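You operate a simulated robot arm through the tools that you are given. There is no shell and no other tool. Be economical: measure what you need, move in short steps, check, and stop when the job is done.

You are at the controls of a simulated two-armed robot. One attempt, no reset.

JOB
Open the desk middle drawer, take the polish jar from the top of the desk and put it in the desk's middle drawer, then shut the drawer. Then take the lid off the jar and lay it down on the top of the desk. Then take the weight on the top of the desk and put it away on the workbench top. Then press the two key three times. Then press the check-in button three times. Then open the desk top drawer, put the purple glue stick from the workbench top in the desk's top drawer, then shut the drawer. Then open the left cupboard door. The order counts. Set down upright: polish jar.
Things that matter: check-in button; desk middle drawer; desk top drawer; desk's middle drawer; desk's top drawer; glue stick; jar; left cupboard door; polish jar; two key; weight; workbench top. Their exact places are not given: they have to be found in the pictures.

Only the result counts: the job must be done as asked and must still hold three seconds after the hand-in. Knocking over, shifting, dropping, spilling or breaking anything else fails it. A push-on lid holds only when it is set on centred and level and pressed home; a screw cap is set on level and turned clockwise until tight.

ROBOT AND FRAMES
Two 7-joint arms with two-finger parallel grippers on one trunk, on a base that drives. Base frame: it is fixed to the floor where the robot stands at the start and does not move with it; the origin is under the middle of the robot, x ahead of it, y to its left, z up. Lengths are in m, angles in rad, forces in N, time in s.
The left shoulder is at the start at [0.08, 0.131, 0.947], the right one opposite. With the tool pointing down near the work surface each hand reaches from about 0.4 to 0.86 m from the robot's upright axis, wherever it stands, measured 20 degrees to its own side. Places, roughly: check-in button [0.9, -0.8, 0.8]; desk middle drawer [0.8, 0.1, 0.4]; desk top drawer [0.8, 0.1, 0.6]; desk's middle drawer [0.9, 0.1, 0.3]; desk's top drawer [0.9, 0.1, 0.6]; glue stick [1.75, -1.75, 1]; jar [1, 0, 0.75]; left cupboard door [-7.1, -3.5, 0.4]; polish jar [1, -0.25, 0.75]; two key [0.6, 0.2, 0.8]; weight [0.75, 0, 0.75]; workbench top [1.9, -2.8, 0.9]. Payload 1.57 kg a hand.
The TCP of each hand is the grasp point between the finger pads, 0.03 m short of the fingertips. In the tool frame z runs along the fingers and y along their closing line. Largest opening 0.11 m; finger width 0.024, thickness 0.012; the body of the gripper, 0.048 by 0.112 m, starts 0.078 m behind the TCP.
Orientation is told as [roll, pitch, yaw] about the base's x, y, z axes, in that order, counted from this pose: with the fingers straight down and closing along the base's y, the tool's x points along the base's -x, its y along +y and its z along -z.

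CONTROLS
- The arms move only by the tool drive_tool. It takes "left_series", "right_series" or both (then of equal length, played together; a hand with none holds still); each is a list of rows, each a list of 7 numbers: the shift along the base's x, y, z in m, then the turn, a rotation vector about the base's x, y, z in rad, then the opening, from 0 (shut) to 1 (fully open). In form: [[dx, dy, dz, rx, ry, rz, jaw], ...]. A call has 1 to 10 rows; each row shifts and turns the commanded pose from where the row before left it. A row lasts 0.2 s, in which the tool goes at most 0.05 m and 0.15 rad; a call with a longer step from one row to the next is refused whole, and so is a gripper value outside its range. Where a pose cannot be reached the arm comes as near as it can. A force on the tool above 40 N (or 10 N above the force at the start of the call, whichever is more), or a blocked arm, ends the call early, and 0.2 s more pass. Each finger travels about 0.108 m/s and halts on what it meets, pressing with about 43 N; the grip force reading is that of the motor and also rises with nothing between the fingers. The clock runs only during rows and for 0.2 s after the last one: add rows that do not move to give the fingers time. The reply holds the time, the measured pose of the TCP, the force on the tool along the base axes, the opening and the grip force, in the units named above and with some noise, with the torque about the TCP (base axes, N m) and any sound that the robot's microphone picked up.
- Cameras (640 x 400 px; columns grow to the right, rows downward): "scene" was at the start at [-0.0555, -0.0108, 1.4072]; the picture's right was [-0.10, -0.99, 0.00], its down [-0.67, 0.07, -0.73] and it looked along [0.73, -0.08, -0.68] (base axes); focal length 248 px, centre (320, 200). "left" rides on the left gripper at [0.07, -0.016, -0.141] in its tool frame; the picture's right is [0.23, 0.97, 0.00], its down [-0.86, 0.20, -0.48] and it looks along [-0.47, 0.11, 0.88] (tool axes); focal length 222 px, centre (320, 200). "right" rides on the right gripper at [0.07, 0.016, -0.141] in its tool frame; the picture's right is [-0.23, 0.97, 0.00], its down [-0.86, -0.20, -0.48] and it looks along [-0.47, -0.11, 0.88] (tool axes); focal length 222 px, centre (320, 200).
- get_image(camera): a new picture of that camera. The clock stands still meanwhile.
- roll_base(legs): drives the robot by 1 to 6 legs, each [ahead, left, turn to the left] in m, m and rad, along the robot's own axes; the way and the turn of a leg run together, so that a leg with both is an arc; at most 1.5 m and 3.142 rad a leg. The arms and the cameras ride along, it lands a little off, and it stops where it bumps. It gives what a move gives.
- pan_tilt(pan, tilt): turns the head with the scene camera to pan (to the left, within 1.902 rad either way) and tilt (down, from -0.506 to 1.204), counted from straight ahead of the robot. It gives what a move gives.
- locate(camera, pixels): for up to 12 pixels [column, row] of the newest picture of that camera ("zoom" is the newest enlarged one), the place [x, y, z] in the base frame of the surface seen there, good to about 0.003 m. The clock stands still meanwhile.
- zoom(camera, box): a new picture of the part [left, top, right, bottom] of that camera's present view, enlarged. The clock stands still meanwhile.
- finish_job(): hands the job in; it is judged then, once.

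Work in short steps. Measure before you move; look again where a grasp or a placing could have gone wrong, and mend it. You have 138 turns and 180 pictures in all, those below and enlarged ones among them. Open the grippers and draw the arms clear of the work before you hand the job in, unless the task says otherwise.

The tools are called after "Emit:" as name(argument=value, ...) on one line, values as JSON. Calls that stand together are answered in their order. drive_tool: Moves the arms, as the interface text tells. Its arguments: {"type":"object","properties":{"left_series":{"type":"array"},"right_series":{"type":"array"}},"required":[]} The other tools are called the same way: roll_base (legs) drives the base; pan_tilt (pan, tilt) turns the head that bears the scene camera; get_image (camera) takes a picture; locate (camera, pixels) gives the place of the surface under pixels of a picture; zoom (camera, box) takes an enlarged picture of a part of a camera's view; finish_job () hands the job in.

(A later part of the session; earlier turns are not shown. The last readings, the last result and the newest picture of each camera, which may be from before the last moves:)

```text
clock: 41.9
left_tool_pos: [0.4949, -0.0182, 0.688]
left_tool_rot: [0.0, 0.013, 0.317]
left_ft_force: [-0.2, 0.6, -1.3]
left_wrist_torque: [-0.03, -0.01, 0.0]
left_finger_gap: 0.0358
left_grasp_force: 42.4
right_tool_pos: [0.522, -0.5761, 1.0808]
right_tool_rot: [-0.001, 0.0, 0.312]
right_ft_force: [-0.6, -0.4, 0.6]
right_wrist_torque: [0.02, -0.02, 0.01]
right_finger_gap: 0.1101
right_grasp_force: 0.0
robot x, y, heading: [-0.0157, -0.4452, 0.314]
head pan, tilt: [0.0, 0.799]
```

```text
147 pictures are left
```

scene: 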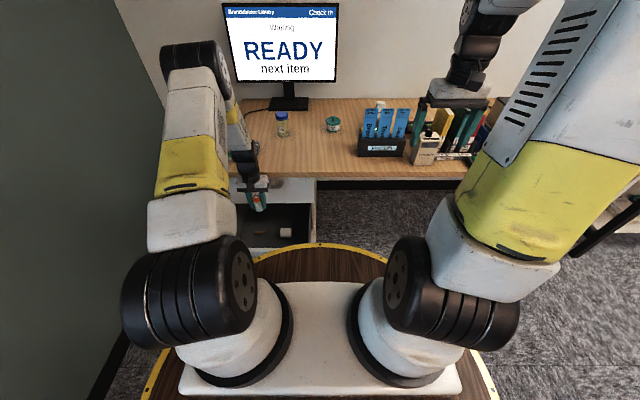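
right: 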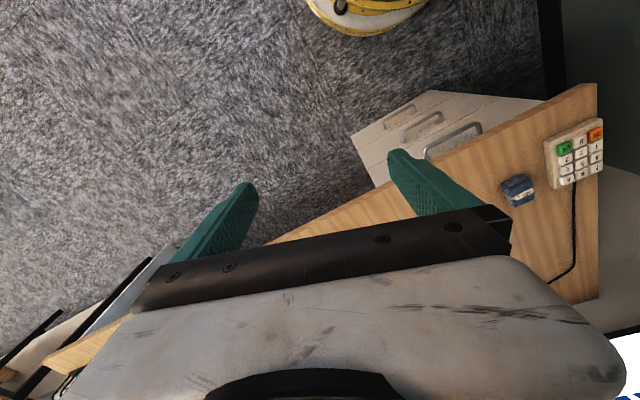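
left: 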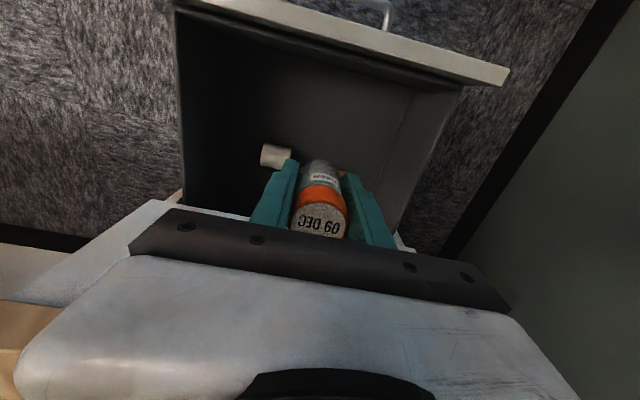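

The jar is heading well into the drawer. I check that the forearm will clear the desk edge while descending.

Emit:
locate(camera="scene", pixels=[[190, 50], [215, 90], [235, 120], [245, 150], [258, 200]])

Emit:
drive_tool(left_series=[[0, 0, -0.05, 0, 0, 0, 0.2], [0, 0, -0.05, 0, 0, 0, 0.2]])

Emit:
get_image(camera="scene")

```text
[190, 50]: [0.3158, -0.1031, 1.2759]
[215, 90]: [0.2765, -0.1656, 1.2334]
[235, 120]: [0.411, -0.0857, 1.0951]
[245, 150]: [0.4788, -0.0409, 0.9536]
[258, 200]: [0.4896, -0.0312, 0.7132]
```

```text
clock: 42.5
left_tool_pos: [0.4947, -0.0174, 0.589]
left_tool_rot: [-0.002, 0.011, 0.316]
left_ft_force: [-0.1, -0.2, -0.6]
left_wrist_torque: [-0.01, 0.01, 0.02]
left_finger_gap: 0.0354
left_grasp_force: 42.5
right_tool_pos: [0.5227, -0.5771, 1.0807]
right_tool_rot: [0.003, -0.001, 0.312]
right_ft_force: [-0.7, -0.9, -0.2]
right_wrist_torque: [0.03, 0.01, -0.02]
right_finger_gap: 0.11
right_grasp_force: 0.1
robot x, y, heading: [-0.016, -0.4475, 0.316]
head pan, tilt: [0.0, 0.799]
```

```text
146 pictures are left
```

scene: 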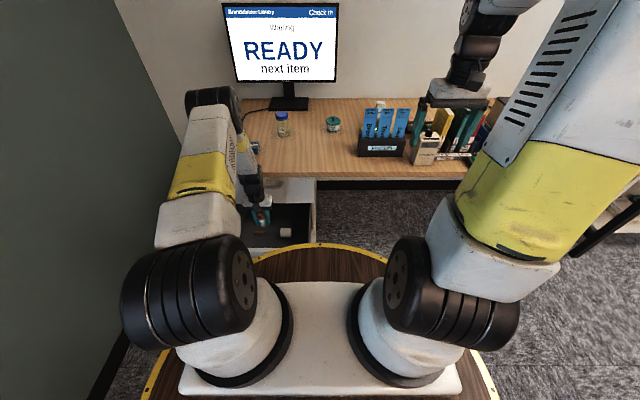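

The forearm stays in front of the desk. I lower to just above the floor, then feel for contact.

Emit:
drive_tool(left_series=[[0, 0, -0.05, 0, 0, 0, 0.2], [0, 0, -0.05, 0, 0, 0, 0.2], [0, 0, -0.05, 0, 0, 0, 0.2], [0, 0, -0.035, 0, 0, 0, 0.2], [0, 0, -0.008, 0, 0, 0, 0.2], [0, 0, -0.005, 0, 0, 0, 0.2], [0, 0, -0.002, 0, 0, 0, 0.2], [0, 0, 0, 0, 0, 0, 0.2]])

```text
clock: 44.3
left_tool_pos: [0.4969, -0.0173, 0.388]
left_tool_rot: [-0.003, 0.006, 0.316]
left_ft_force: [4.2, -3.9, 27.6]
left_wrist_torque: [-0.24, -0.22, 0.01]
left_finger_gap: 0.0353
left_grasp_force: 42.1
right_tool_pos: [0.5215, -0.5775, 1.0818]
right_tool_rot: [-0.001, -0.001, 0.311]
right_ft_force: [-0.2, 0.1, 0.5]
right_wrist_torque: [0.02, -0.02, 0.0]
right_finger_gap: 0.1101
right_grasp_force: 0.0
robot x, y, heading: [-0.0199, -0.4435, 0.314]
head pan, tilt: [0.0, 0.799]
```

Floor contact (27 N). I ease up 2 mm, open slightly and look.

Emit:
drive_tool(left_series=[[0, 0, 0.003, 0, 0, 0, 0.25], [0, 0, 0, 0, 0, 0, 0.38], [0, 0, 0, 0, 0, 0, 0.5], [0, 0, 0, 0, 0, 0, 0.55]])

Emit:
get_image(camera="left")

```text
clock: 45.3
left_tool_pos: [0.4948, -0.0187, 0.3889]
left_tool_rot: [-0.003, 0.014, 0.315]
left_ft_force: [0.1, -0.5, -0.5]
left_wrist_torque: [-0.01, -0.04, 0.0]
left_finger_gap: 0.0603
left_grasp_force: 0.0
right_tool_pos: [0.5217, -0.5761, 1.0817]
right_tool_rot: [-0.001, 0.0, 0.311]
right_ft_force: [-0.4, 1.1, 0.1]
right_wrist_torque: [0.03, -0.01, 0.02]
right_finger_gap: 0.1101
right_grasp_force: 0.0
robot x, y, heading: [-0.0163, -0.4452, 0.315]
head pan, tilt: [0.0, 0.799]
```

```text
145 pictures are left
```

left: 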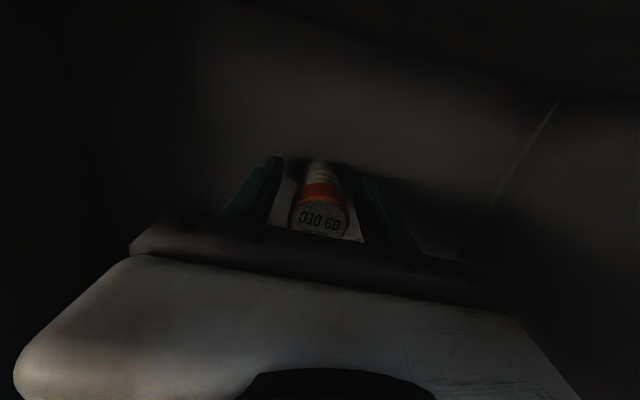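

The jar stands upright between the open fingers. I raise the hand straight out and back the base off to prepare the push.

Emit:
drive_tool(left_series=[[0, 0, 0.04, 0, 0, 0, 0.55], [0, 0, 0.05, 0, 0, 0, 0.55], [0, 0, 0.05, 0, 0, 0, 0.5], [0, 0, 0.05, 0, 0, 0, 0.3], [0, 0, 0.05, 0, 0, 0, 0.1], [0, 0, 0.05, 0, 0, 0, 0], [0, 0, 0.05, 0, 0, 0, 0], [0, 0, 0.05, 0, 0, 0, 0]])

Emit:
get_image(camera="left")

Emit:
roll_base(legs=[[-0.25, 0, 0]])

Emit:
drive_tool(left_series=[[0, 0, -0.02, 0.0426, -0.1308, 0, 0], [0, 0, -0.02, 0.0426, -0.1308, 0, 0], [0, 0, -0.03, 0.0426, -0.1308, 0, 0], [0, 0, -0.03, 0.0426, -0.1308, 0, 0], [0, 0, -0.03, 0.0426, -0.1308, 0, 0], [0, 0, -0.03, 0.0426, -0.1308, 0, 0], [0, 0, -0.03, 0.0426, -0.1308, 0, 0], [0, 0, -0.04, 0.0426, -0.1308, 0, 0]])

Emit:
get_image(camera="scene")

```text
clock: 47.1
left_tool_pos: [0.4956, -0.0179, 0.7782]
left_tool_rot: [-0.002, 0.014, 0.315]
left_ft_force: [0.0, 0.9, 0.0]
left_wrist_torque: [-0.01, 0.0, -0.02]
left_finger_gap: 0.0
left_grasp_force: 21.1
right_tool_pos: [0.5217, -0.5762, 1.0797]
right_tool_rot: [0.0, 0.001, 0.312]
right_ft_force: [-0.6, -0.1, 0.5]
right_wrist_torque: [-0.04, 0.0, 0.02]
right_finger_gap: 0.1102
right_grasp_force: 0.0
robot x, y, heading: [-0.019, -0.4433, 0.314]
head pan, tilt: [0.0, 0.799]
```

```text
144 pictures are left
```

left: 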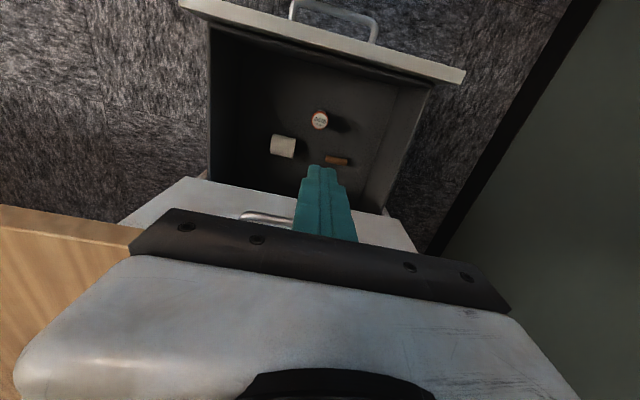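

```text
clock: 48.9
left_tool_pos: [0.2581, -0.0943, 0.7785]
left_tool_rot: [-0.003, 0.011, 0.316]
left_ft_force: [0.4, -0.4, -0.6]
left_wrist_torque: [0.03, -0.02, 0.02]
left_finger_gap: 0.0
left_grasp_force: 21.0
right_tool_pos: [0.2848, -0.6533, 1.0804]
right_tool_rot: [0.001, -0.001, 0.316]
right_ft_force: [0.0, -0.8, -0.2]
right_wrist_torque: [0.03, -0.01, 0.02]
right_finger_gap: 0.1101
right_grasp_force: 0.1
robot x, y, heading: [-0.2561, -0.5214, 0.31]
head pan, tilt: [0.0, 0.799]
```

```text
clock: 50.7
left_tool_pos: [0.2586, -0.0934, 0.5463]
left_tool_rot: [-0.002, -1.091, 0.316]
left_ft_force: [0.1, -0.5, -0.8]
left_wrist_torque: [-0.04, 0.02, -0.02]
left_finger_gap: 0.0
left_grasp_force: 21.6
right_tool_pos: [0.2838, -0.654, 1.0817]
right_tool_rot: [0.0, 0.001, 0.315]
right_ft_force: [-0.9, -1.5, 0.2]
right_wrist_torque: [0.05, 0.01, -0.01]
right_finger_gap: 0.1099
right_grasp_force: 0.0
robot x, y, heading: [-0.258, -0.5225, 0.313]
head pan, tilt: [0.0, 0.799]
```

```text
143 pictures are left
```

scene: 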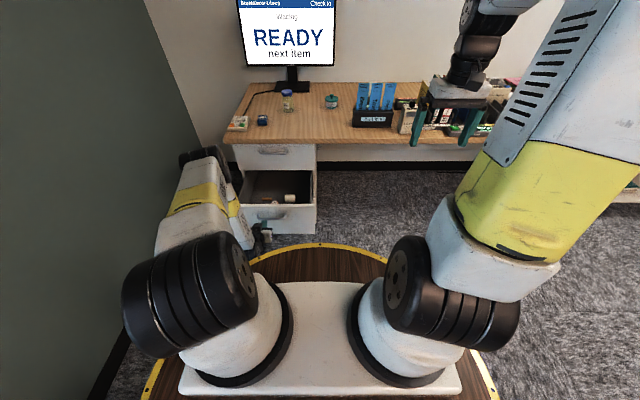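

The closed fingers point at the drawer face above its bar (tip u≈0.244, z≈0.53; face 0.335). I drive ahead 0.31 m to push it nearly shut.

Emit:
roll_base(legs=[[0.15, 0, 0], [0.16, 0, 0]])

Emit:
get_image(camera="scene")

Emit:
get_image(camera="left")

```text
clock: 53.1
left_tool_pos: [0.557, -0.001, 0.5462]
left_tool_rot: [-0.004, -1.086, 0.313]
left_ft_force: [-0.3, -0.2, 0.6]
left_wrist_torque: [0.01, 0.01, -0.03]
left_finger_gap: 0.0
left_grasp_force: 20.9
right_tool_pos: [0.5802, -0.5597, 1.0816]
right_tool_rot: [-0.001, -0.002, 0.309]
right_ft_force: [0.5, 0.5, -0.4]
right_wrist_torque: [-0.01, -0.01, -0.01]
right_finger_gap: 0.1099
right_grasp_force: 0.1
robot x, y, heading: [0.0382, -0.4234, 0.308]
head pan, tilt: [0.0, 0.799]
```

```text
142 pictures are left
```

scene: 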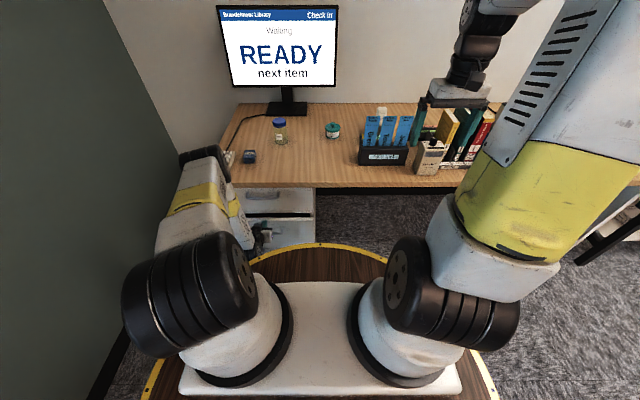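

```text
141 pictures are left
```

left: 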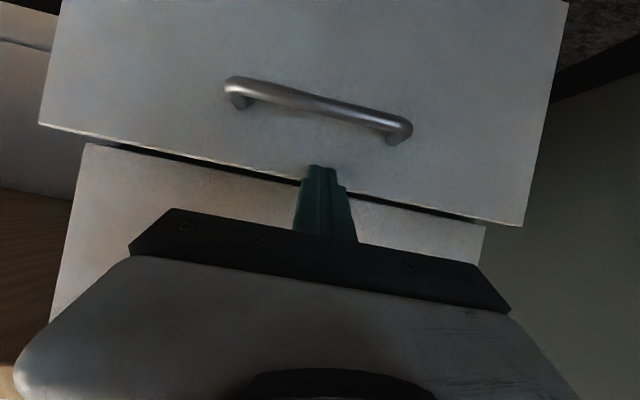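

Nearly shut; I push the rest with the arm until it stops.

Emit:
drive_tool(left_series=[[0.019, 0.006, 0, 0, 0, 0, 0], [0.014, 0.005, 0, 0, 0, 0, 0], [0.01, 0.003, 0, 0, 0, 0, 0], [0.01, 0.003, 0, 0, 0, 0, 0], [0, 0, 0, 0, 0, 0, 0]])

Emit:
get_image(camera="left")

```text
clock: 53.9
left_tool_pos: [0.5926, 0.0115, 0.5449]
left_tool_rot: [-0.007, -1.081, 0.314]
left_ft_force: [-11.3, -5.4, 13.1]
left_wrist_torque: [0.13, -0.32, -0.01]
left_finger_gap: 0.0001
left_grasp_force: 21.3
right_tool_pos: [0.5802, -0.56, 1.0809]
right_tool_rot: [-0.001, -0.002, 0.311]
right_ft_force: [0.1, -0.1, -0.3]
right_wrist_torque: [0.0, 0.0, -0.01]
right_finger_gap: 0.1098
right_grasp_force: 0.0
robot x, y, heading: [0.0386, -0.4277, 0.309]
head pan, tilt: [0.0, 0.799]
stopped in row 4 (left hand): the force on the tool passed its limit at 56 N (the readings are from after the stop); the commanded pose is now the measured one
```

```text
140 pictures are left
```

left: 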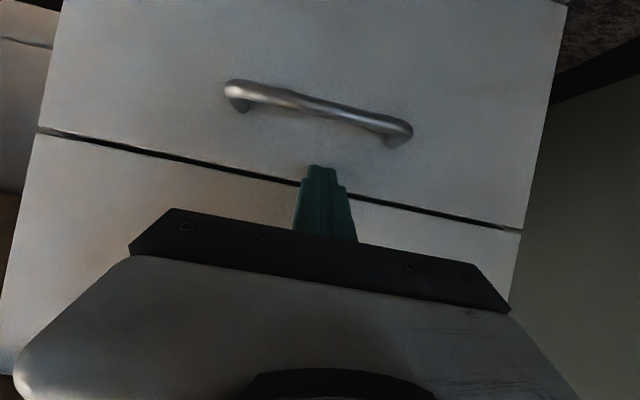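

The drawer is shut flush. I retreat the left hand, back the base off, then bring the left tool upright and pre-turn the right tool (for holding the SPARES jar body from the front-right).

Emit:
drive_tool(left_series=[[-0.02, -0.006, 0.005, 0, 0, 0, 0], [-0.02, -0.006, 0.005, 0, 0, 0, 0]])

Emit:
roll_base(legs=[[-0.15, 0, 0]])

Emit:
drive_tool(left_series=[[0, 0, 0.05, -0.042, 0.1296, 0, 0], [0, 0, 0.05, -0.042, 0.1296, 0, 0], [0, 0, 0.05, -0.042, 0.1296, 0, 0.3], [0, 0, 0.05, -0.042, 0.1296, 0, 0.5], [0, 0, 0.05, -0.042, 0.1296, 0, 0.8], [0, 0, 0.05, -0.042, 0.1296, 0, 0.9], [0, 0, 0.05, -0.042, 0.1296, 0, 0.9], [0, 0, 0.05, -0.042, 0.1296, 0, 0.9], [0, 0, 0.045, 0, 0, 0, 0.9], [0, 0, 0.045, 0, 0, 0, 0.9]], right_series=[[0.019, 0.006, 0, 0.0462, -0.1422, 0, 1], [0.019, 0.006, 0, 0.0462, -0.1422, 0, 1], [0.019, 0.006, 0, 0.0462, -0.1422, 0, 1], [0.019, 0.006, 0, 0.0462, -0.1422, 0, 1], [0.019, 0.006, 0, 0.0462, -0.1422, 0, 1], [0.019, 0.006, 0, 0.0462, -0.1422, 0, 1], [0.019, 0.006, 0, 0.0462, -0.1422, 0, 1], [0, 0, 0, 0, 0, 0.14, 1], [0, 0, 0, 0, 0, 0.14, 1], [0, 0, 0, 0, 0, 0.14, 1]])

Emit:
get_image(camera="scene")

```text
clock: 54.5
left_tool_pos: [0.5533, 0.0, 0.5546]
left_tool_rot: [-0.006, -1.079, 0.312]
left_ft_force: [0.8, -0.1, 0.2]
left_wrist_torque: [-0.01, 0.01, -0.01]
left_finger_gap: 0.0
left_grasp_force: 20.8
right_tool_pos: [0.5809, -0.5593, 1.0804]
right_tool_rot: [0.0, 0.001, 0.31]
right_ft_force: [0.0, 0.0, -0.2]
right_wrist_torque: [0.03, -0.02, -0.01]
right_finger_gap: 0.1099
right_grasp_force: 0.0
robot x, y, heading: [0.0417, -0.4254, 0.304]
head pan, tilt: [0.0, 0.799]
```

```text
clock: 55.9
left_tool_pos: [0.4089, -0.0478, 0.5544]
left_tool_rot: [-0.004, -1.08, 0.313]
left_ft_force: [0.2, -0.8, 0.8]
left_wrist_torque: [-0.01, 0.0, -0.02]
left_finger_gap: 0.0
left_grasp_force: 21.4
right_tool_pos: [0.4355, -0.6072, 1.0812]
right_tool_rot: [0.001, -0.001, 0.308]
right_ft_force: [-0.1, 0.2, -0.1]
right_wrist_torque: [-0.02, -0.01, -0.02]
right_finger_gap: 0.11
right_grasp_force: 0.0
robot x, y, heading: [-0.1052, -0.473, 0.31]
head pan, tilt: [0.0, 0.799]
```

```text
clock: 58.1
left_tool_pos: [0.4107, -0.0462, 1.0445]
left_tool_rot: [-0.008, 0.011, 0.311]
left_ft_force: [0.1, -0.2, -0.2]
left_wrist_torque: [-0.02, 0.01, -0.03]
left_finger_gap: 0.099
left_grasp_force: 0.0
right_tool_pos: [0.5557, -0.5629, 1.0794]
right_tool_rot: [0.038, -0.965, 0.723]
right_ft_force: [-0.1, 0.3, -0.2]
right_wrist_torque: [0.01, 0.0, 0.01]
right_finger_gap: 0.1099
right_grasp_force: 0.0
right hand out of reach, approached as far as the arm can: row 6
robot x, y, heading: [-0.1072, -0.4742, 0.306]
head pan, tilt: [0.0, 0.799]
```

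```text
139 pictures are left
```

scene: 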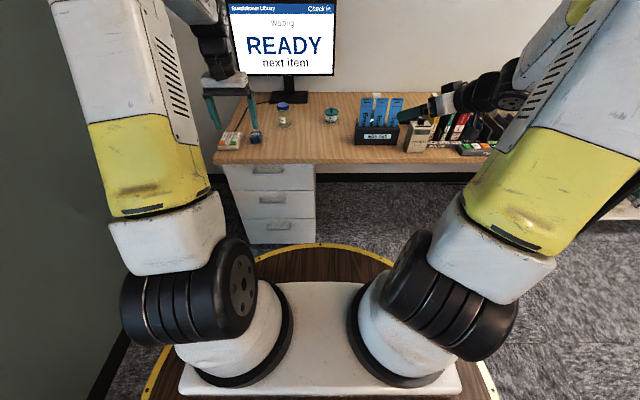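

All three drawers look shut. I drive ahead 0.43 and left 0.08 so the SPARES jar is in front of both hands.

Emit:
roll_base(legs=[[0, 0.08, 0], [0.43, 0, 0]])

Emit:
get_image(camera="scene")

Emit:
get_image(camera="left")

Emit:
get_image(camera="right")

```text
clock: 61.4
left_tool_pos: [0.7917, 0.1579, 1.0444]
left_tool_rot: [-0.006, 0.011, 0.312]
left_ft_force: [0.8, -0.5, 0.5]
left_wrist_torque: [-0.02, 0.04, -0.01]
left_finger_gap: 0.0988
left_grasp_force: 0.0
right_tool_pos: [0.9373, -0.3566, 1.0802]
right_tool_rot: [0.034, -0.967, 0.726]
right_ft_force: [0.2, -0.4, -0.5]
right_wrist_torque: [0.01, 0.04, -0.01]
right_finger_gap: 0.1102
right_grasp_force: 0.0
robot x, y, heading: [0.2762, -0.264, 0.305]
head pan, tilt: [0.0, 0.799]
```

```text
138 pictures are left
```

scene: 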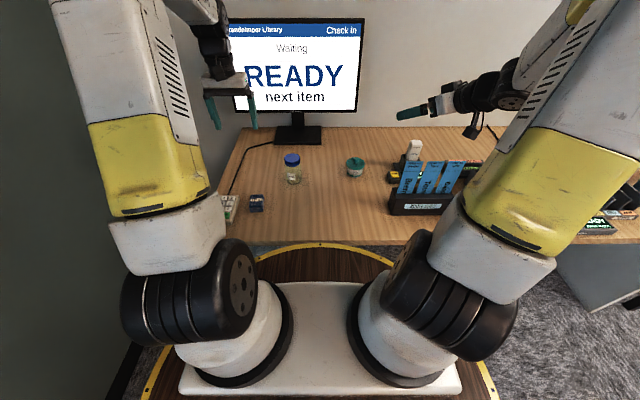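

```text
137 pictures are left
```

left: 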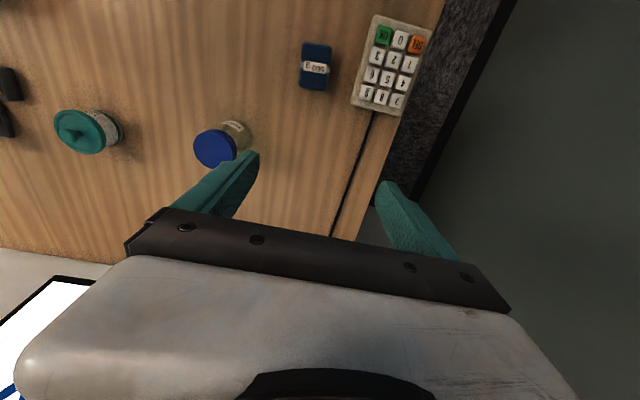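

```text
136 pictures are left
```

right: 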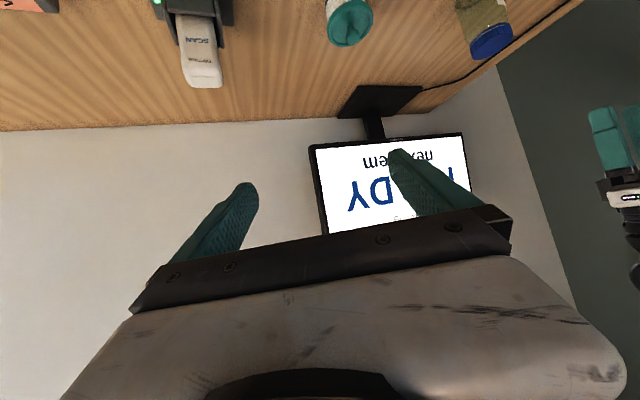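

The jar is at (292,170) in the scene. I zoom and measure it.

Emit:
zoom(camera="scene", box=[262, 145, 322, 195])

Emit:
locate(camera="zoom", pixels=[[317, 105], [317, 80], [317, 130], [260, 105], [378, 105], [320, 165], [320, 230], [330, 290], [320, 320], [270, 250], [370, 250], [320, 190]])

Emit:
zoom(camera="left", box=[180, 100, 270, 180])

Emit:
locate(camera="zoom", pixels=[[240, 340], [200, 340], [240, 300], [290, 330], [240, 380]])

```text
8.00 times, centred on (292, 170) of scene
```

zoom: 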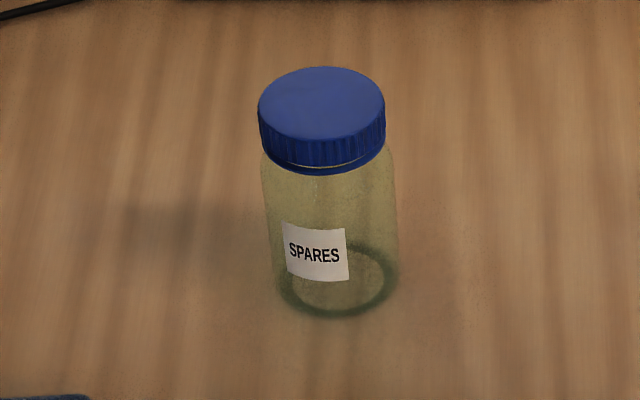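

```text
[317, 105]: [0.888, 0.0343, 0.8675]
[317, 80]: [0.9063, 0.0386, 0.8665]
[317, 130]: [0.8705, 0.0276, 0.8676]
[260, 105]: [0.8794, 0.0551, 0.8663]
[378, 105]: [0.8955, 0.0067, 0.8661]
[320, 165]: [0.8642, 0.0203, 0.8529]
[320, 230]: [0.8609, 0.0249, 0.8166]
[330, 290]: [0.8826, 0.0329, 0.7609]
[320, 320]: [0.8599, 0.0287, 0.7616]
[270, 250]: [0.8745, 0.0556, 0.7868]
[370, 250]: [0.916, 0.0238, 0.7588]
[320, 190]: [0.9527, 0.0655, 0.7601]
```

```text
5.00 times, centred on (225, 140) of left
```

zoom: 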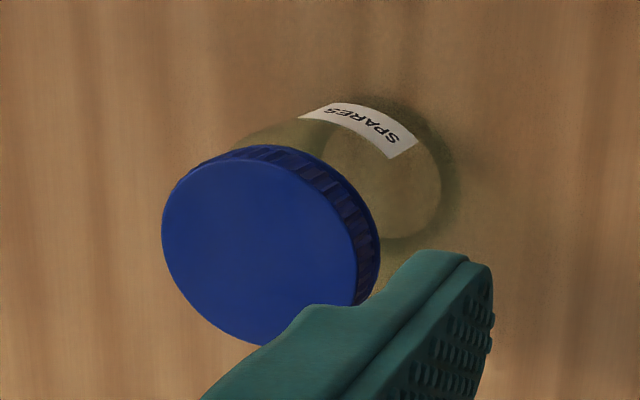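

```text
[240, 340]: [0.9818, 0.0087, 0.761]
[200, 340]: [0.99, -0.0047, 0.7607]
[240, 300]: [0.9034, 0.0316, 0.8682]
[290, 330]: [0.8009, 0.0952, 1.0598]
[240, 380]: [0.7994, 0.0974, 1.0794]
```

The lid centre ≈ (0.888,0.032), top 0.867, Ø≈0.052; body Ø≈0.054 down to 0.758. I bring the right hand to a stand-off point in front-right of the jar.

Emit:
drive_tool(right_series=[[-0.022, 0.0423, 0, 0, 0, 0, 0.9], [-0.022, 0.0423, 0, 0, 0, 0, 0.9], [-0.022, 0.0423, 0, 0, 0, 0, 0.9], [-0.022, 0.0423, 0, 0, 0, 0, 0.9], [-0.022, 0.0423, 0, 0, 0, 0, 0.9], [-0.022, 0.0423, 0, 0, 0, 0, 0.9], [-0.022, 0.0423, 0, 0, 0, 0, 0.9], [0, 0, -0.05, 0, 0, 0, 0.9], [0, 0, -0.05, 0, 0, 0, 0.9]])

Emit:
get_image(camera="scene")

Emit:
get_image(camera="right")

```text
clock: 63.4
left_tool_pos: [0.7932, 0.1596, 1.0437]
left_tool_rot: [-0.005, 0.01, 0.313]
left_ft_force: [-0.6, 0.1, 1.2]
left_wrist_torque: [0.03, -0.02, 0.03]
left_finger_gap: 0.099
left_grasp_force: 0.0
right_tool_pos: [0.7852, -0.0611, 0.9789]
right_tool_rot: [0.038, -0.969, 0.722]
right_ft_force: [-0.5, -0.4, -0.4]
right_wrist_torque: [0.01, -0.01, -0.02]
right_finger_gap: 0.0993
right_grasp_force: 0.0
robot x, y, heading: [0.2751, -0.2682, 0.303]
head pan, tilt: [0.0, 0.799]
```

```text
133 pictures are left
```

scene: 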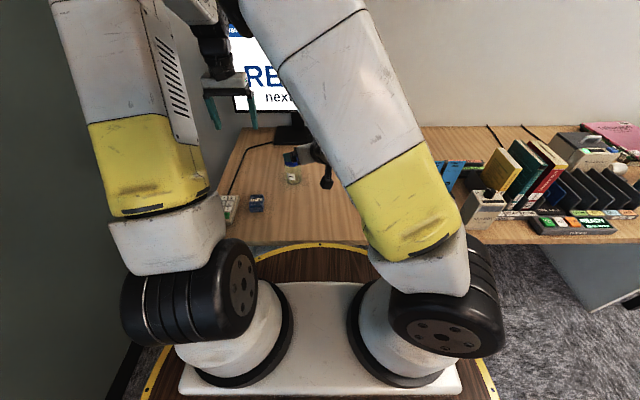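

```text
132 pictures are left
```

right: 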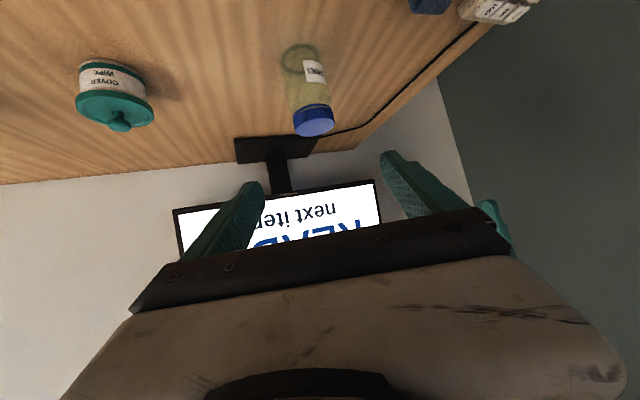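

Aligned; I lower to z≈0.80 in front of the jar and check.

Emit:
drive_tool(right_series=[[0, 0, -0.045, 0, 0, 0, 0.9], [0, 0, -0.045, 0, 0, 0, 0.9], [0, 0, -0.045, 0, 0, 0, 0.9], [0, 0, -0.041, 0, 0, 0, 0.9], [0, 0, 0, 0, 0, 0, 0.9]])

Emit:
get_image(camera="right")

Emit:
get_image(camera="left")

```text
clock: 64.0
left_tool_pos: [0.7844, 0.1714, 1.0347]
left_tool_rot: [-0.004, 0.027, 0.338]
left_ft_force: [-0.4, 0.6, -0.4]
left_wrist_torque: [-0.01, -0.07, -0.01]
left_finger_gap: 0.0991
left_grasp_force: 0.1
right_tool_pos: [0.7938, -0.0221, 0.977]
right_tool_rot: [0.438, -1.112, 0.361]
right_ft_force: [-0.4, 0.8, 0.9]
right_wrist_torque: [0.01, 0.03, 0.02]
right_finger_gap: 0.099
right_grasp_force: 0.1
robot x, y, heading: [0.2761, -0.2699, 0.31]
head pan, tilt: [0.0, 0.799]
stopped in row 3 (right hand): the arm was blocked; the commanded pose is now the measured one
```

```text
131 pictures are left
```

right: 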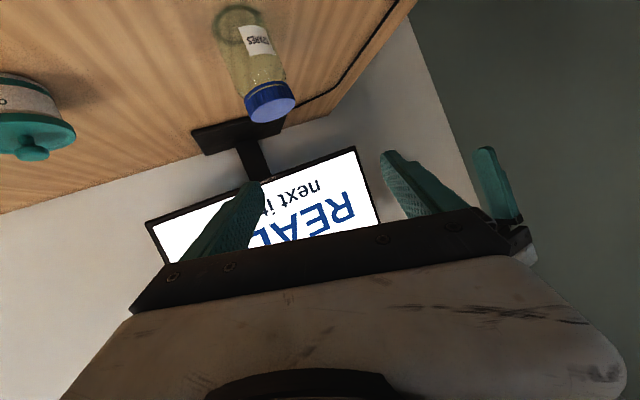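

```text
130 pictures are left
```

left: 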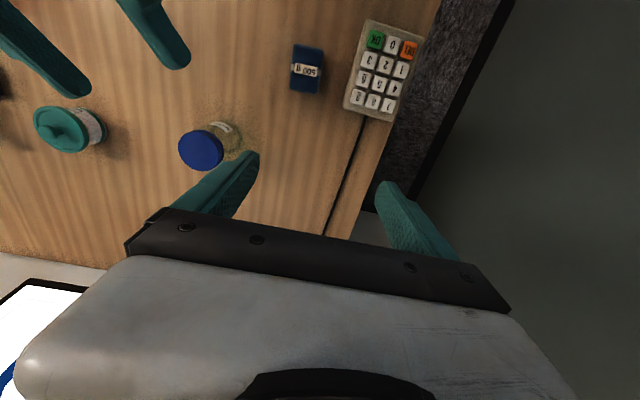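

The right arm bumped something (the left arm was nudged too). I look at the scene to see where the arms meet.

Emit:
get_image(camera="scene")

```text
129 pictures are left
```

scene: 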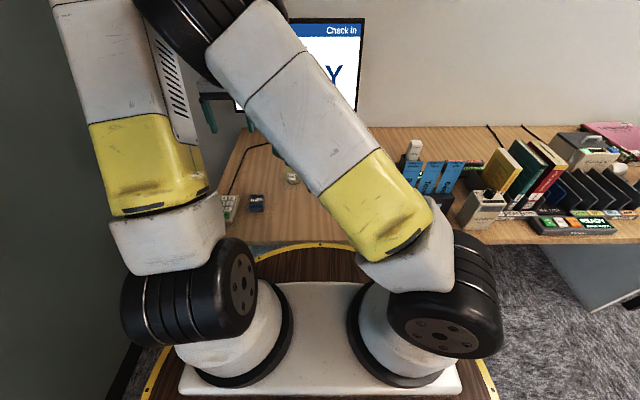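

The right elbow swung inward against the left arm. I undo: move the right hand back out to its side while straightening its yaw to the robot's heading.

Emit:
drive_tool(right_series=[[0.012, -0.035, 0.0125, -0.029, 0.01, -0.055, 0.9], [0.012, -0.042, 0.0125, -0.029, 0.01, -0.055, 0.9], [0.012, -0.042, 0.0125, -0.029, 0.01, -0.055, 0.9], [0.012, -0.042, 0.0125, -0.029, 0.01, -0.055, 0.9], [0.012, -0.042, 0.0125, -0.029, 0.01, -0.055, 0.9], [0.012, -0.042, 0.0125, -0.029, 0.01, -0.055, 0.9], [0.012, -0.042, 0.0125, -0.029, 0.01, -0.055, 0.9], [0.012, -0.042, 0.0125, -0.029, 0.01, -0.055, 0.9]])

Emit:
get_image(camera="scene")

```text
clock: 65.8
left_tool_pos: [0.7847, 0.1707, 1.0344]
left_tool_rot: [-0.005, 0.027, 0.336]
left_ft_force: [-0.5, 0.2, -0.3]
left_wrist_torque: [-0.04, -0.03, 0.0]
left_finger_gap: 0.0988
left_grasp_force: 0.1
right_tool_pos: [0.8891, -0.3512, 1.0764]
right_tool_rot: [0.051, -0.965, 0.257]
right_ft_force: [-0.4, -0.5, 0.6]
right_wrist_torque: [-0.01, -0.01, -0.03]
right_finger_gap: 0.0991
right_grasp_force: 0.1
right hand out of reach, approached as far as the arm can: row 4
robot x, y, heading: [0.2735, -0.2684, 0.304]
head pan, tilt: [0.0, 0.799]
```

```text
128 pictures are left
```

scene: 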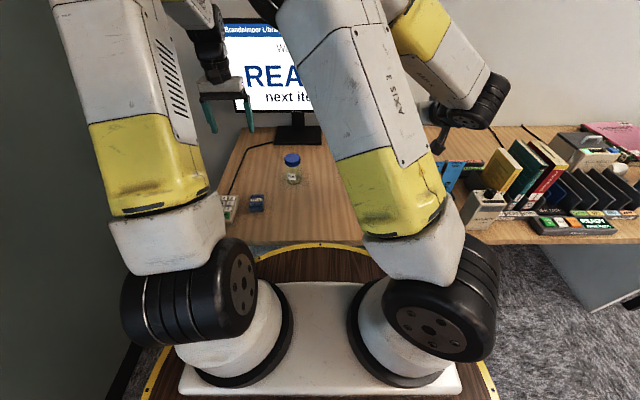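

The right elbow is now flipped inward. I bring the right tool back to fingers-down near its starting posture to let the elbow return.

Emit:
drive_tool(right_series=[[-0.01, -0.007, 0, -0.042, 0.131, 0.007, 0.9], [-0.01, -0.007, 0, -0.042, 0.131, 0.007, 0.9], [-0.01, -0.007, 0, -0.042, 0.131, 0.007, 0.9], [-0.01, -0.007, 0, -0.042, 0.131, 0.007, 0.9], [-0.01, -0.007, 0, -0.042, 0.131, 0.007, 0.9], [-0.01, -0.007, 0, -0.042, 0.131, 0.007, 0.9], [-0.01, -0.007, 0, -0.042, 0.131, 0.007, 0.9], [-0.01, -0.004, 0.01, 0, 0.04, 0, 0.9]])

Emit:
get_image(camera="scene")

```text
clock: 67.7
left_tool_pos: [0.7856, 0.1703, 1.0347]
left_tool_rot: [-0.006, 0.03, 0.336]
left_ft_force: [-0.4, 0.3, -0.6]
left_wrist_torque: [0.0, 0.0, -0.02]
left_finger_gap: 0.099
left_grasp_force: 0.2
right_tool_pos: [0.8113, -0.4044, 1.086]
right_tool_rot: [0.041, 0.041, 0.32]
right_ft_force: [-0.1, -0.2, 0.0]
right_wrist_torque: [-0.01, -0.01, 0.03]
right_finger_gap: 0.099
right_grasp_force: 0.1
robot x, y, heading: [0.2776, -0.2668, 0.31]
head pan, tilt: [0.0, 0.799]
```

```text
127 pictures are left
```

scene: 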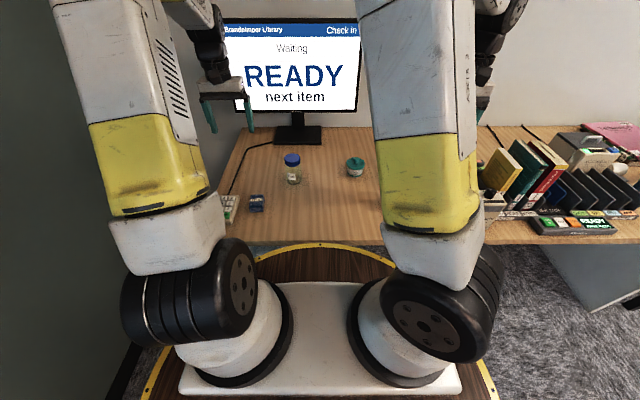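

I change roles: the left arm (good elbow posture) will hold the jar body from the front, the right hand will turn the lid from above. I shift right 5 cm, then pitch the left tool forward in front of the jar.

Emit:
roll_base(legs=[[0, -0.05, 0]])

Emit:
drive_tool(left_series=[[-0.0066, -0.019, -0.0115, 0.045, -0.14, -0.003, 0.9], [-0.0066, -0.019, -0.0115, 0.045, -0.14, -0.003, 0.9], [-0.0066, -0.019, -0.0115, 0.045, -0.14, -0.003, 0.9], [-0.0066, -0.019, -0.0115, 0.045, -0.14, -0.003, 0.9], [-0.0066, -0.019, -0.0115, 0.045, -0.14, -0.003, 0.9], [-0.0066, -0.019, -0.0115, 0.045, -0.14, -0.003, 0.9], [-0.0066, -0.019, -0.0115, 0.045, -0.14, -0.003, 0.9]])

Emit:
get_image(camera="scene")

Emit:
get_image(camera="left")

```text
clock: 68.6
left_tool_pos: [0.7999, 0.122, 1.0348]
left_tool_rot: [-0.005, 0.027, 0.335]
left_ft_force: [-0.2, 0.3, -0.1]
left_wrist_torque: [0.0, 0.03, 0.01]
left_finger_gap: 0.0987
left_grasp_force: 0.0
right_tool_pos: [0.8265, -0.4523, 1.0852]
right_tool_rot: [0.042, 0.035, 0.319]
right_ft_force: [-0.6, -0.4, 0.5]
right_wrist_torque: [-0.03, 0.0, -0.02]
right_finger_gap: 0.099
right_grasp_force: 0.1
robot x, y, heading: [0.2933, -0.3149, 0.311]
head pan, tilt: [0.0, 0.799]
```

```text
clock: 70.2
left_tool_pos: [0.7923, 0.0004, 0.9544]
left_tool_rot: [-0.025, -1.001, 0.324]
left_ft_force: [0.0, -0.3, -0.3]
left_wrist_torque: [-0.02, 0.01, -0.03]
left_finger_gap: 0.0993
left_grasp_force: 0.1
left hand out of reach, approached as far as the arm can: row 6, 7
right_tool_pos: [0.8264, -0.4507, 1.0865]
right_tool_rot: [0.043, 0.038, 0.322]
right_ft_force: [0.2, 0.3, 0.3]
right_wrist_torque: [0.01, -0.04, 0.05]
right_finger_gap: 0.0988
right_grasp_force: 0.0
robot x, y, heading: [0.2872, -0.311, 0.312]
head pan, tilt: [0.0, 0.799]
```

```text
126 pictures are left
```

scene: 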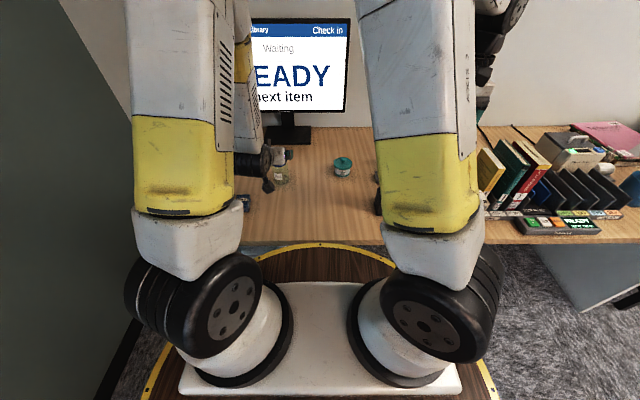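

```text
125 pictures are left
```

left: 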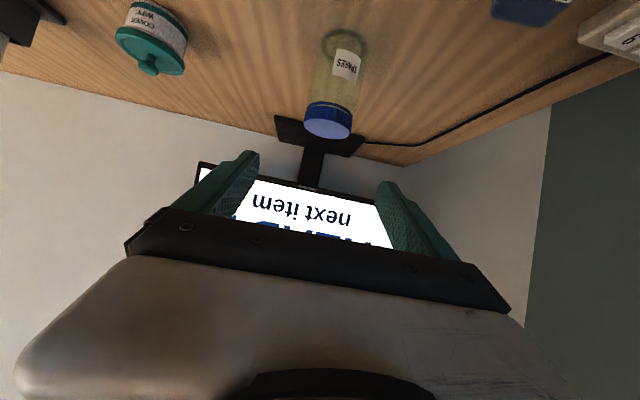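

The jar is laterally centred between the fingers. I back the base 6 cm for more room, then lower the left hand.

Emit:
roll_base(legs=[[-0.06, 0, 0]])

Emit:
drive_tool(left_series=[[0, 0, -0.04, 0, 0, 0, 0.9], [0, 0, -0.04, 0, 0, 0, 0.9], [0, 0, -0.04, 0, 0, 0, 0.9], [0, 0, -0.032, 0, 0, 0, 0.9], [0, 0, 0, 0, 0, 0, 0.9]])

Emit:
get_image(camera="scene")

Emit:
get_image(camera="left")

```text
clock: 71.1
left_tool_pos: [0.7356, -0.0172, 0.9548]
left_tool_rot: [-0.025, -1.0, 0.323]
left_ft_force: [-0.7, 0.0, -0.9]
left_wrist_torque: [0.02, 0.0, -0.02]
left_finger_gap: 0.0991
left_grasp_force: 0.0
right_tool_pos: [0.7688, -0.4711, 1.086]
right_tool_rot: [0.042, 0.039, 0.319]
right_ft_force: [-0.4, 0.4, 0.0]
right_wrist_torque: [-0.02, 0.03, -0.01]
right_finger_gap: 0.0989
right_grasp_force: 0.2
robot x, y, heading: [0.2305, -0.3317, 0.304]
head pan, tilt: [0.0, 0.799]
```

```text
clock: 72.3
left_tool_pos: [0.736, -0.0176, 0.8045]
left_tool_rot: [-0.024, -1.0, 0.323]
left_ft_force: [-0.7, 0.6, 0.2]
left_wrist_torque: [0.01, 0.0, -0.02]
left_finger_gap: 0.099
left_grasp_force: 0.1
right_tool_pos: [0.7685, -0.4696, 1.0863]
right_tool_rot: [0.043, 0.036, 0.32]
right_ft_force: [0.1, 1.0, 0.6]
right_wrist_torque: [-0.01, 0.02, -0.01]
right_finger_gap: 0.099
right_grasp_force: 0.1
robot x, y, heading: [0.2352, -0.3311, 0.304]
head pan, tilt: [0.0, 0.799]
```

```text
124 pictures are left
```

scene: 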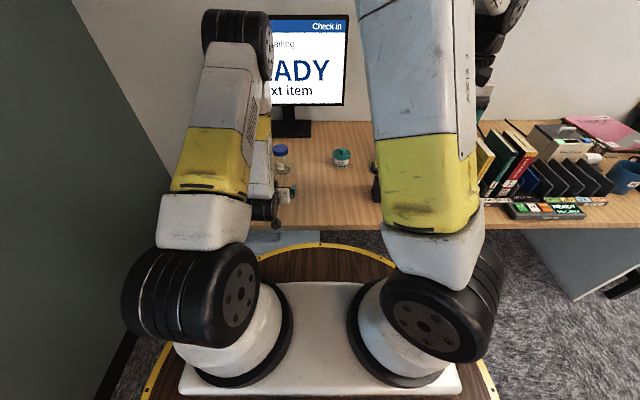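

```text
123 pictures are left
```

left: 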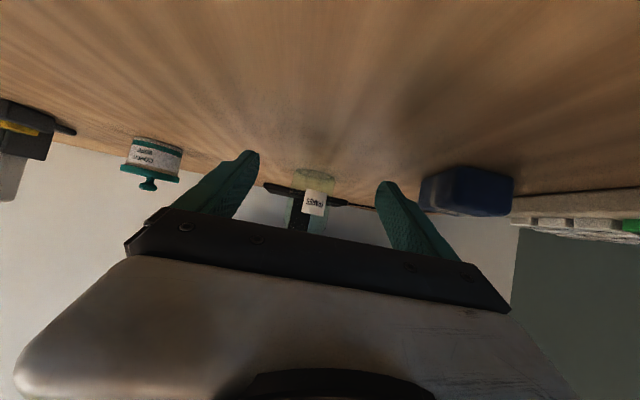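

Clear of the weight (≈3.5 cm). I narrow the opening to ~0.08 and advance around the jar body.

Emit:
drive_tool(left_series=[[0.038, 0.0124, 0, 0, 0, 0, 0.73], [0.038, 0.0124, 0, 0, 0, 0, 0.73], [0.038, 0.0124, -0.003, 0, 0, 0, 0.73], [0.034, 0.0112, -0.003, 0, 0, 0, 0.73], [0, 0, 0, 0, 0, 0, 0.73]])

Emit:
get_image(camera="left")

Emit:
zoom(camera="scene", box=[230, 110, 390, 240])

```text
clock: 73.5
left_tool_pos: [0.8837, 0.0299, 0.7977]
left_tool_rot: [-0.026, -0.999, 0.323]
left_ft_force: [0.4, -0.3, 0.7]
left_wrist_torque: [0.0, -0.02, -0.04]
left_finger_gap: 0.0802
left_grasp_force: 0.0
right_tool_pos: [0.7677, -0.4694, 1.0873]
right_tool_rot: [0.043, 0.036, 0.318]
right_ft_force: [-0.2, -0.2, -1.0]
right_wrist_torque: [0.02, 0.02, 0.02]
right_finger_gap: 0.0988
right_grasp_force: 0.2
robot x, y, heading: [0.2321, -0.3345, 0.306]
head pan, tilt: [0.0, 0.799]
```

```text
122 pictures are left
```

left: 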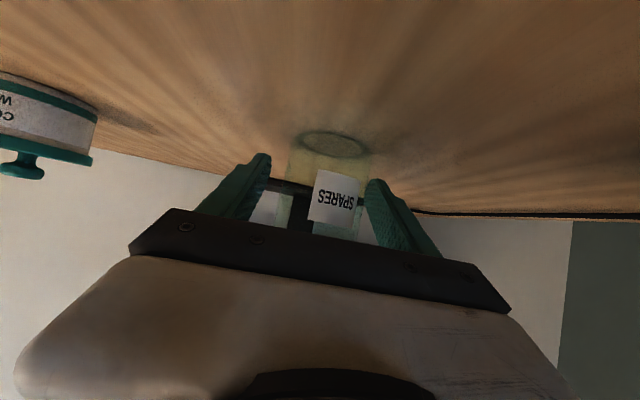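

```text
3.08 times, centred on (310, 175) of scene
```

zoom: 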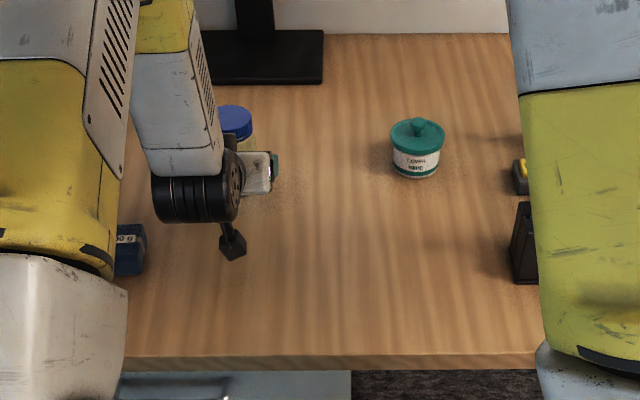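

The jar is between the fingers. I close to hold it.

Emit:
drive_tool(left_series=[[0, 0, 0, 0, 0, 0, 0.55], [0, 0, 0, 0, 0, 0, 0.45], [0, 0, 0, 0, 0, 0, 0.4], [0, 0, 0, 0, 0, 0, 0.4]])

Emit:
zoom(camera="scene", box=[270, 130, 310, 170])

Emit:
locate(camera="zoom", pixels=[[180, 230], [140, 230], [230, 230], [180, 200], [180, 260]])

Emit:
get_image(camera="right")

```text
clock: 74.5
left_tool_pos: [0.8817, 0.0298, 0.7983]
left_tool_rot: [-0.023, -1.0, 0.323]
left_ft_force: [0.4, 0.2, 1.7]
left_wrist_torque: [0.1, 0.0, -0.02]
left_finger_gap: 0.0596
left_grasp_force: 42.8
right_tool_pos: [0.7678, -0.4686, 1.0866]
right_tool_rot: [0.042, 0.035, 0.319]
right_ft_force: [1.1, 0.5, 0.1]
right_wrist_torque: [0.02, 0.02, 0.0]
right_finger_gap: 0.0989
right_grasp_force: 0.1
robot x, y, heading: [0.2335, -0.332, 0.306]
head pan, tilt: [0.0, 0.799]
```

```text
10.00 times, centred on (290, 150) of scene
```

zoom: 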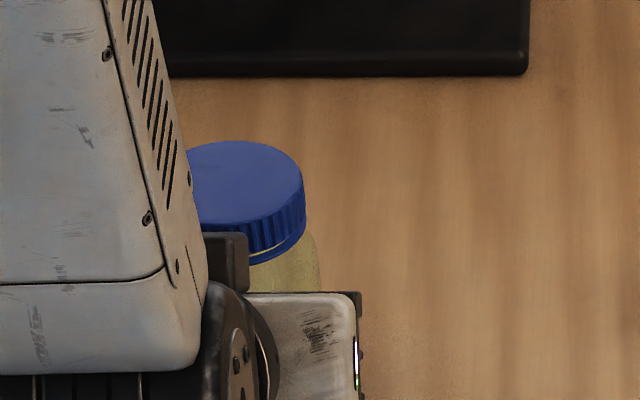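

```text
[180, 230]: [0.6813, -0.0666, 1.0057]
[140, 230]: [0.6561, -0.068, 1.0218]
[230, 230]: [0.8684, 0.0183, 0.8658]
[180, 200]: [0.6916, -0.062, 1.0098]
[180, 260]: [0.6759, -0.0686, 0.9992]
```

```text
119 pictures are left
```

right: 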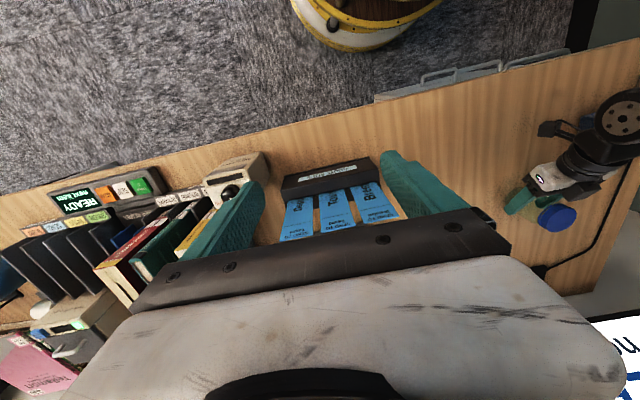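

Jar body is held (gap 0.0596). Now I bring the right hand over, halfway first.

Emit:
drive_tool(right_series=[[0.0107, 0.0455, 0, -0.007, -0.006, -0.05, 0.9], [0.0107, 0.0455, 0, -0.007, -0.006, -0.05, 0.9], [0.0107, 0.0455, 0, -0.007, -0.006, -0.05, 0.9], [0.0107, 0.0455, 0, -0.007, -0.006, -0.05, 0.9], [0.0107, 0.0455, 0, -0.007, -0.006, -0.05, 0.9], [0.0107, 0.0455, 0, -0.007, -0.006, -0.05, 0.9]])

Emit:
get_image(camera="scene")

Emit:
get_image(camera="right")

```text
clock: 75.9
left_tool_pos: [0.8826, 0.0296, 0.7967]
left_tool_rot: [-0.023, -1.001, 0.321]
left_ft_force: [1.0, 1.5, 1.9]
left_wrist_torque: [0.1, -0.01, 0.01]
left_finger_gap: 0.0595
left_grasp_force: 43.3
right_tool_pos: [0.8335, -0.1989, 1.087]
right_tool_rot: [-0.007, 0.009, 0.018]
right_ft_force: [-0.3, 0.1, 0.1]
right_wrist_torque: [0.04, 0.03, 0.0]
right_finger_gap: 0.0988
right_grasp_force: 0.0
robot x, y, heading: [0.2318, -0.3401, 0.304]
head pan, tilt: [0.0, 0.799]
```

```text
118 pictures are left
```

scene: 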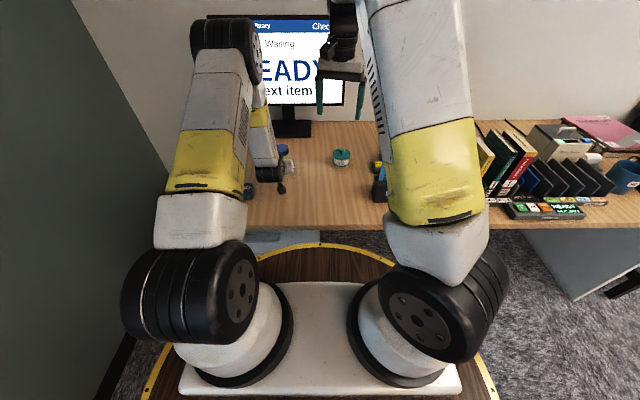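

```text
117 pictures are left
```

right: 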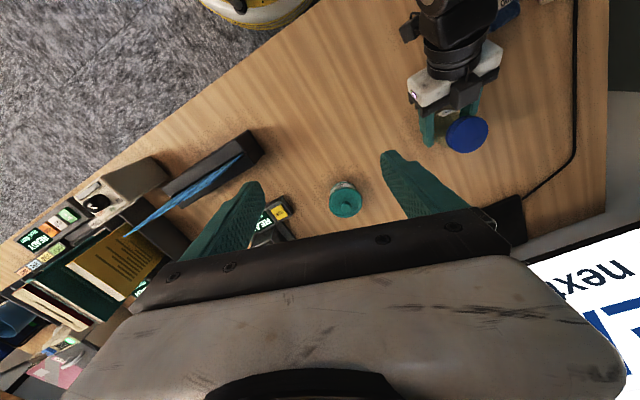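

Good posture. I locate the lid in the right view at (467,133) and continue over it.

Emit:
locate(camera="right", pixels=[[467, 133], [450, 133], [484, 133], [467, 120], [467, 147]])

Emit:
drive_tool(right_series=[[0.011, 0.0455, 0, 0, 0, 0, 0.9], [0.011, 0.0455, 0, 0, 0, 0, 0.9], [0.011, 0.0455, -0.01, 0, 0, 0, 0.9], [0.011, 0.0455, -0.03, 0, 0, 0, 0.9]])

Emit:
get_image(camera="right")

Emit:
get_image(camera="scene")

```text
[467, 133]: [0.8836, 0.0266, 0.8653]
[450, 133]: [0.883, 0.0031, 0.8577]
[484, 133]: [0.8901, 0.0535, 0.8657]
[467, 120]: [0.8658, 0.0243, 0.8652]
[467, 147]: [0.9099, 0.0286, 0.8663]
```

```text
refused: row 4 steps farther than a row can; nothing moved
```

```text
116 pictures are left
```

right: 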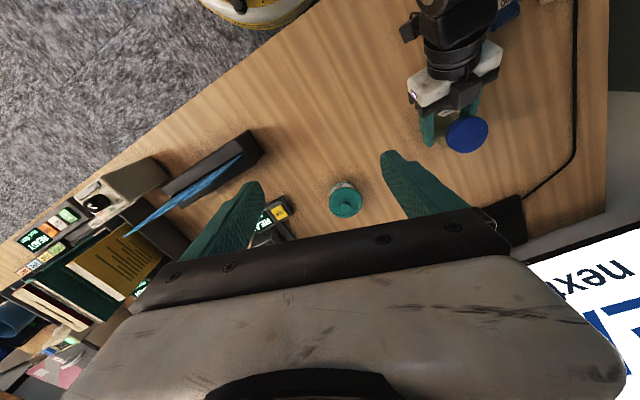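

```text
115 pictures are left
```

scene: 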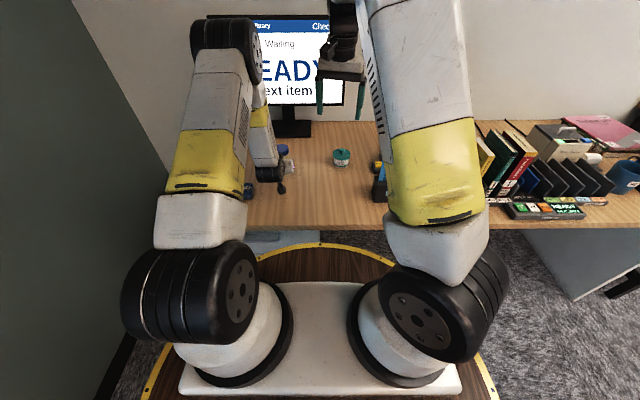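

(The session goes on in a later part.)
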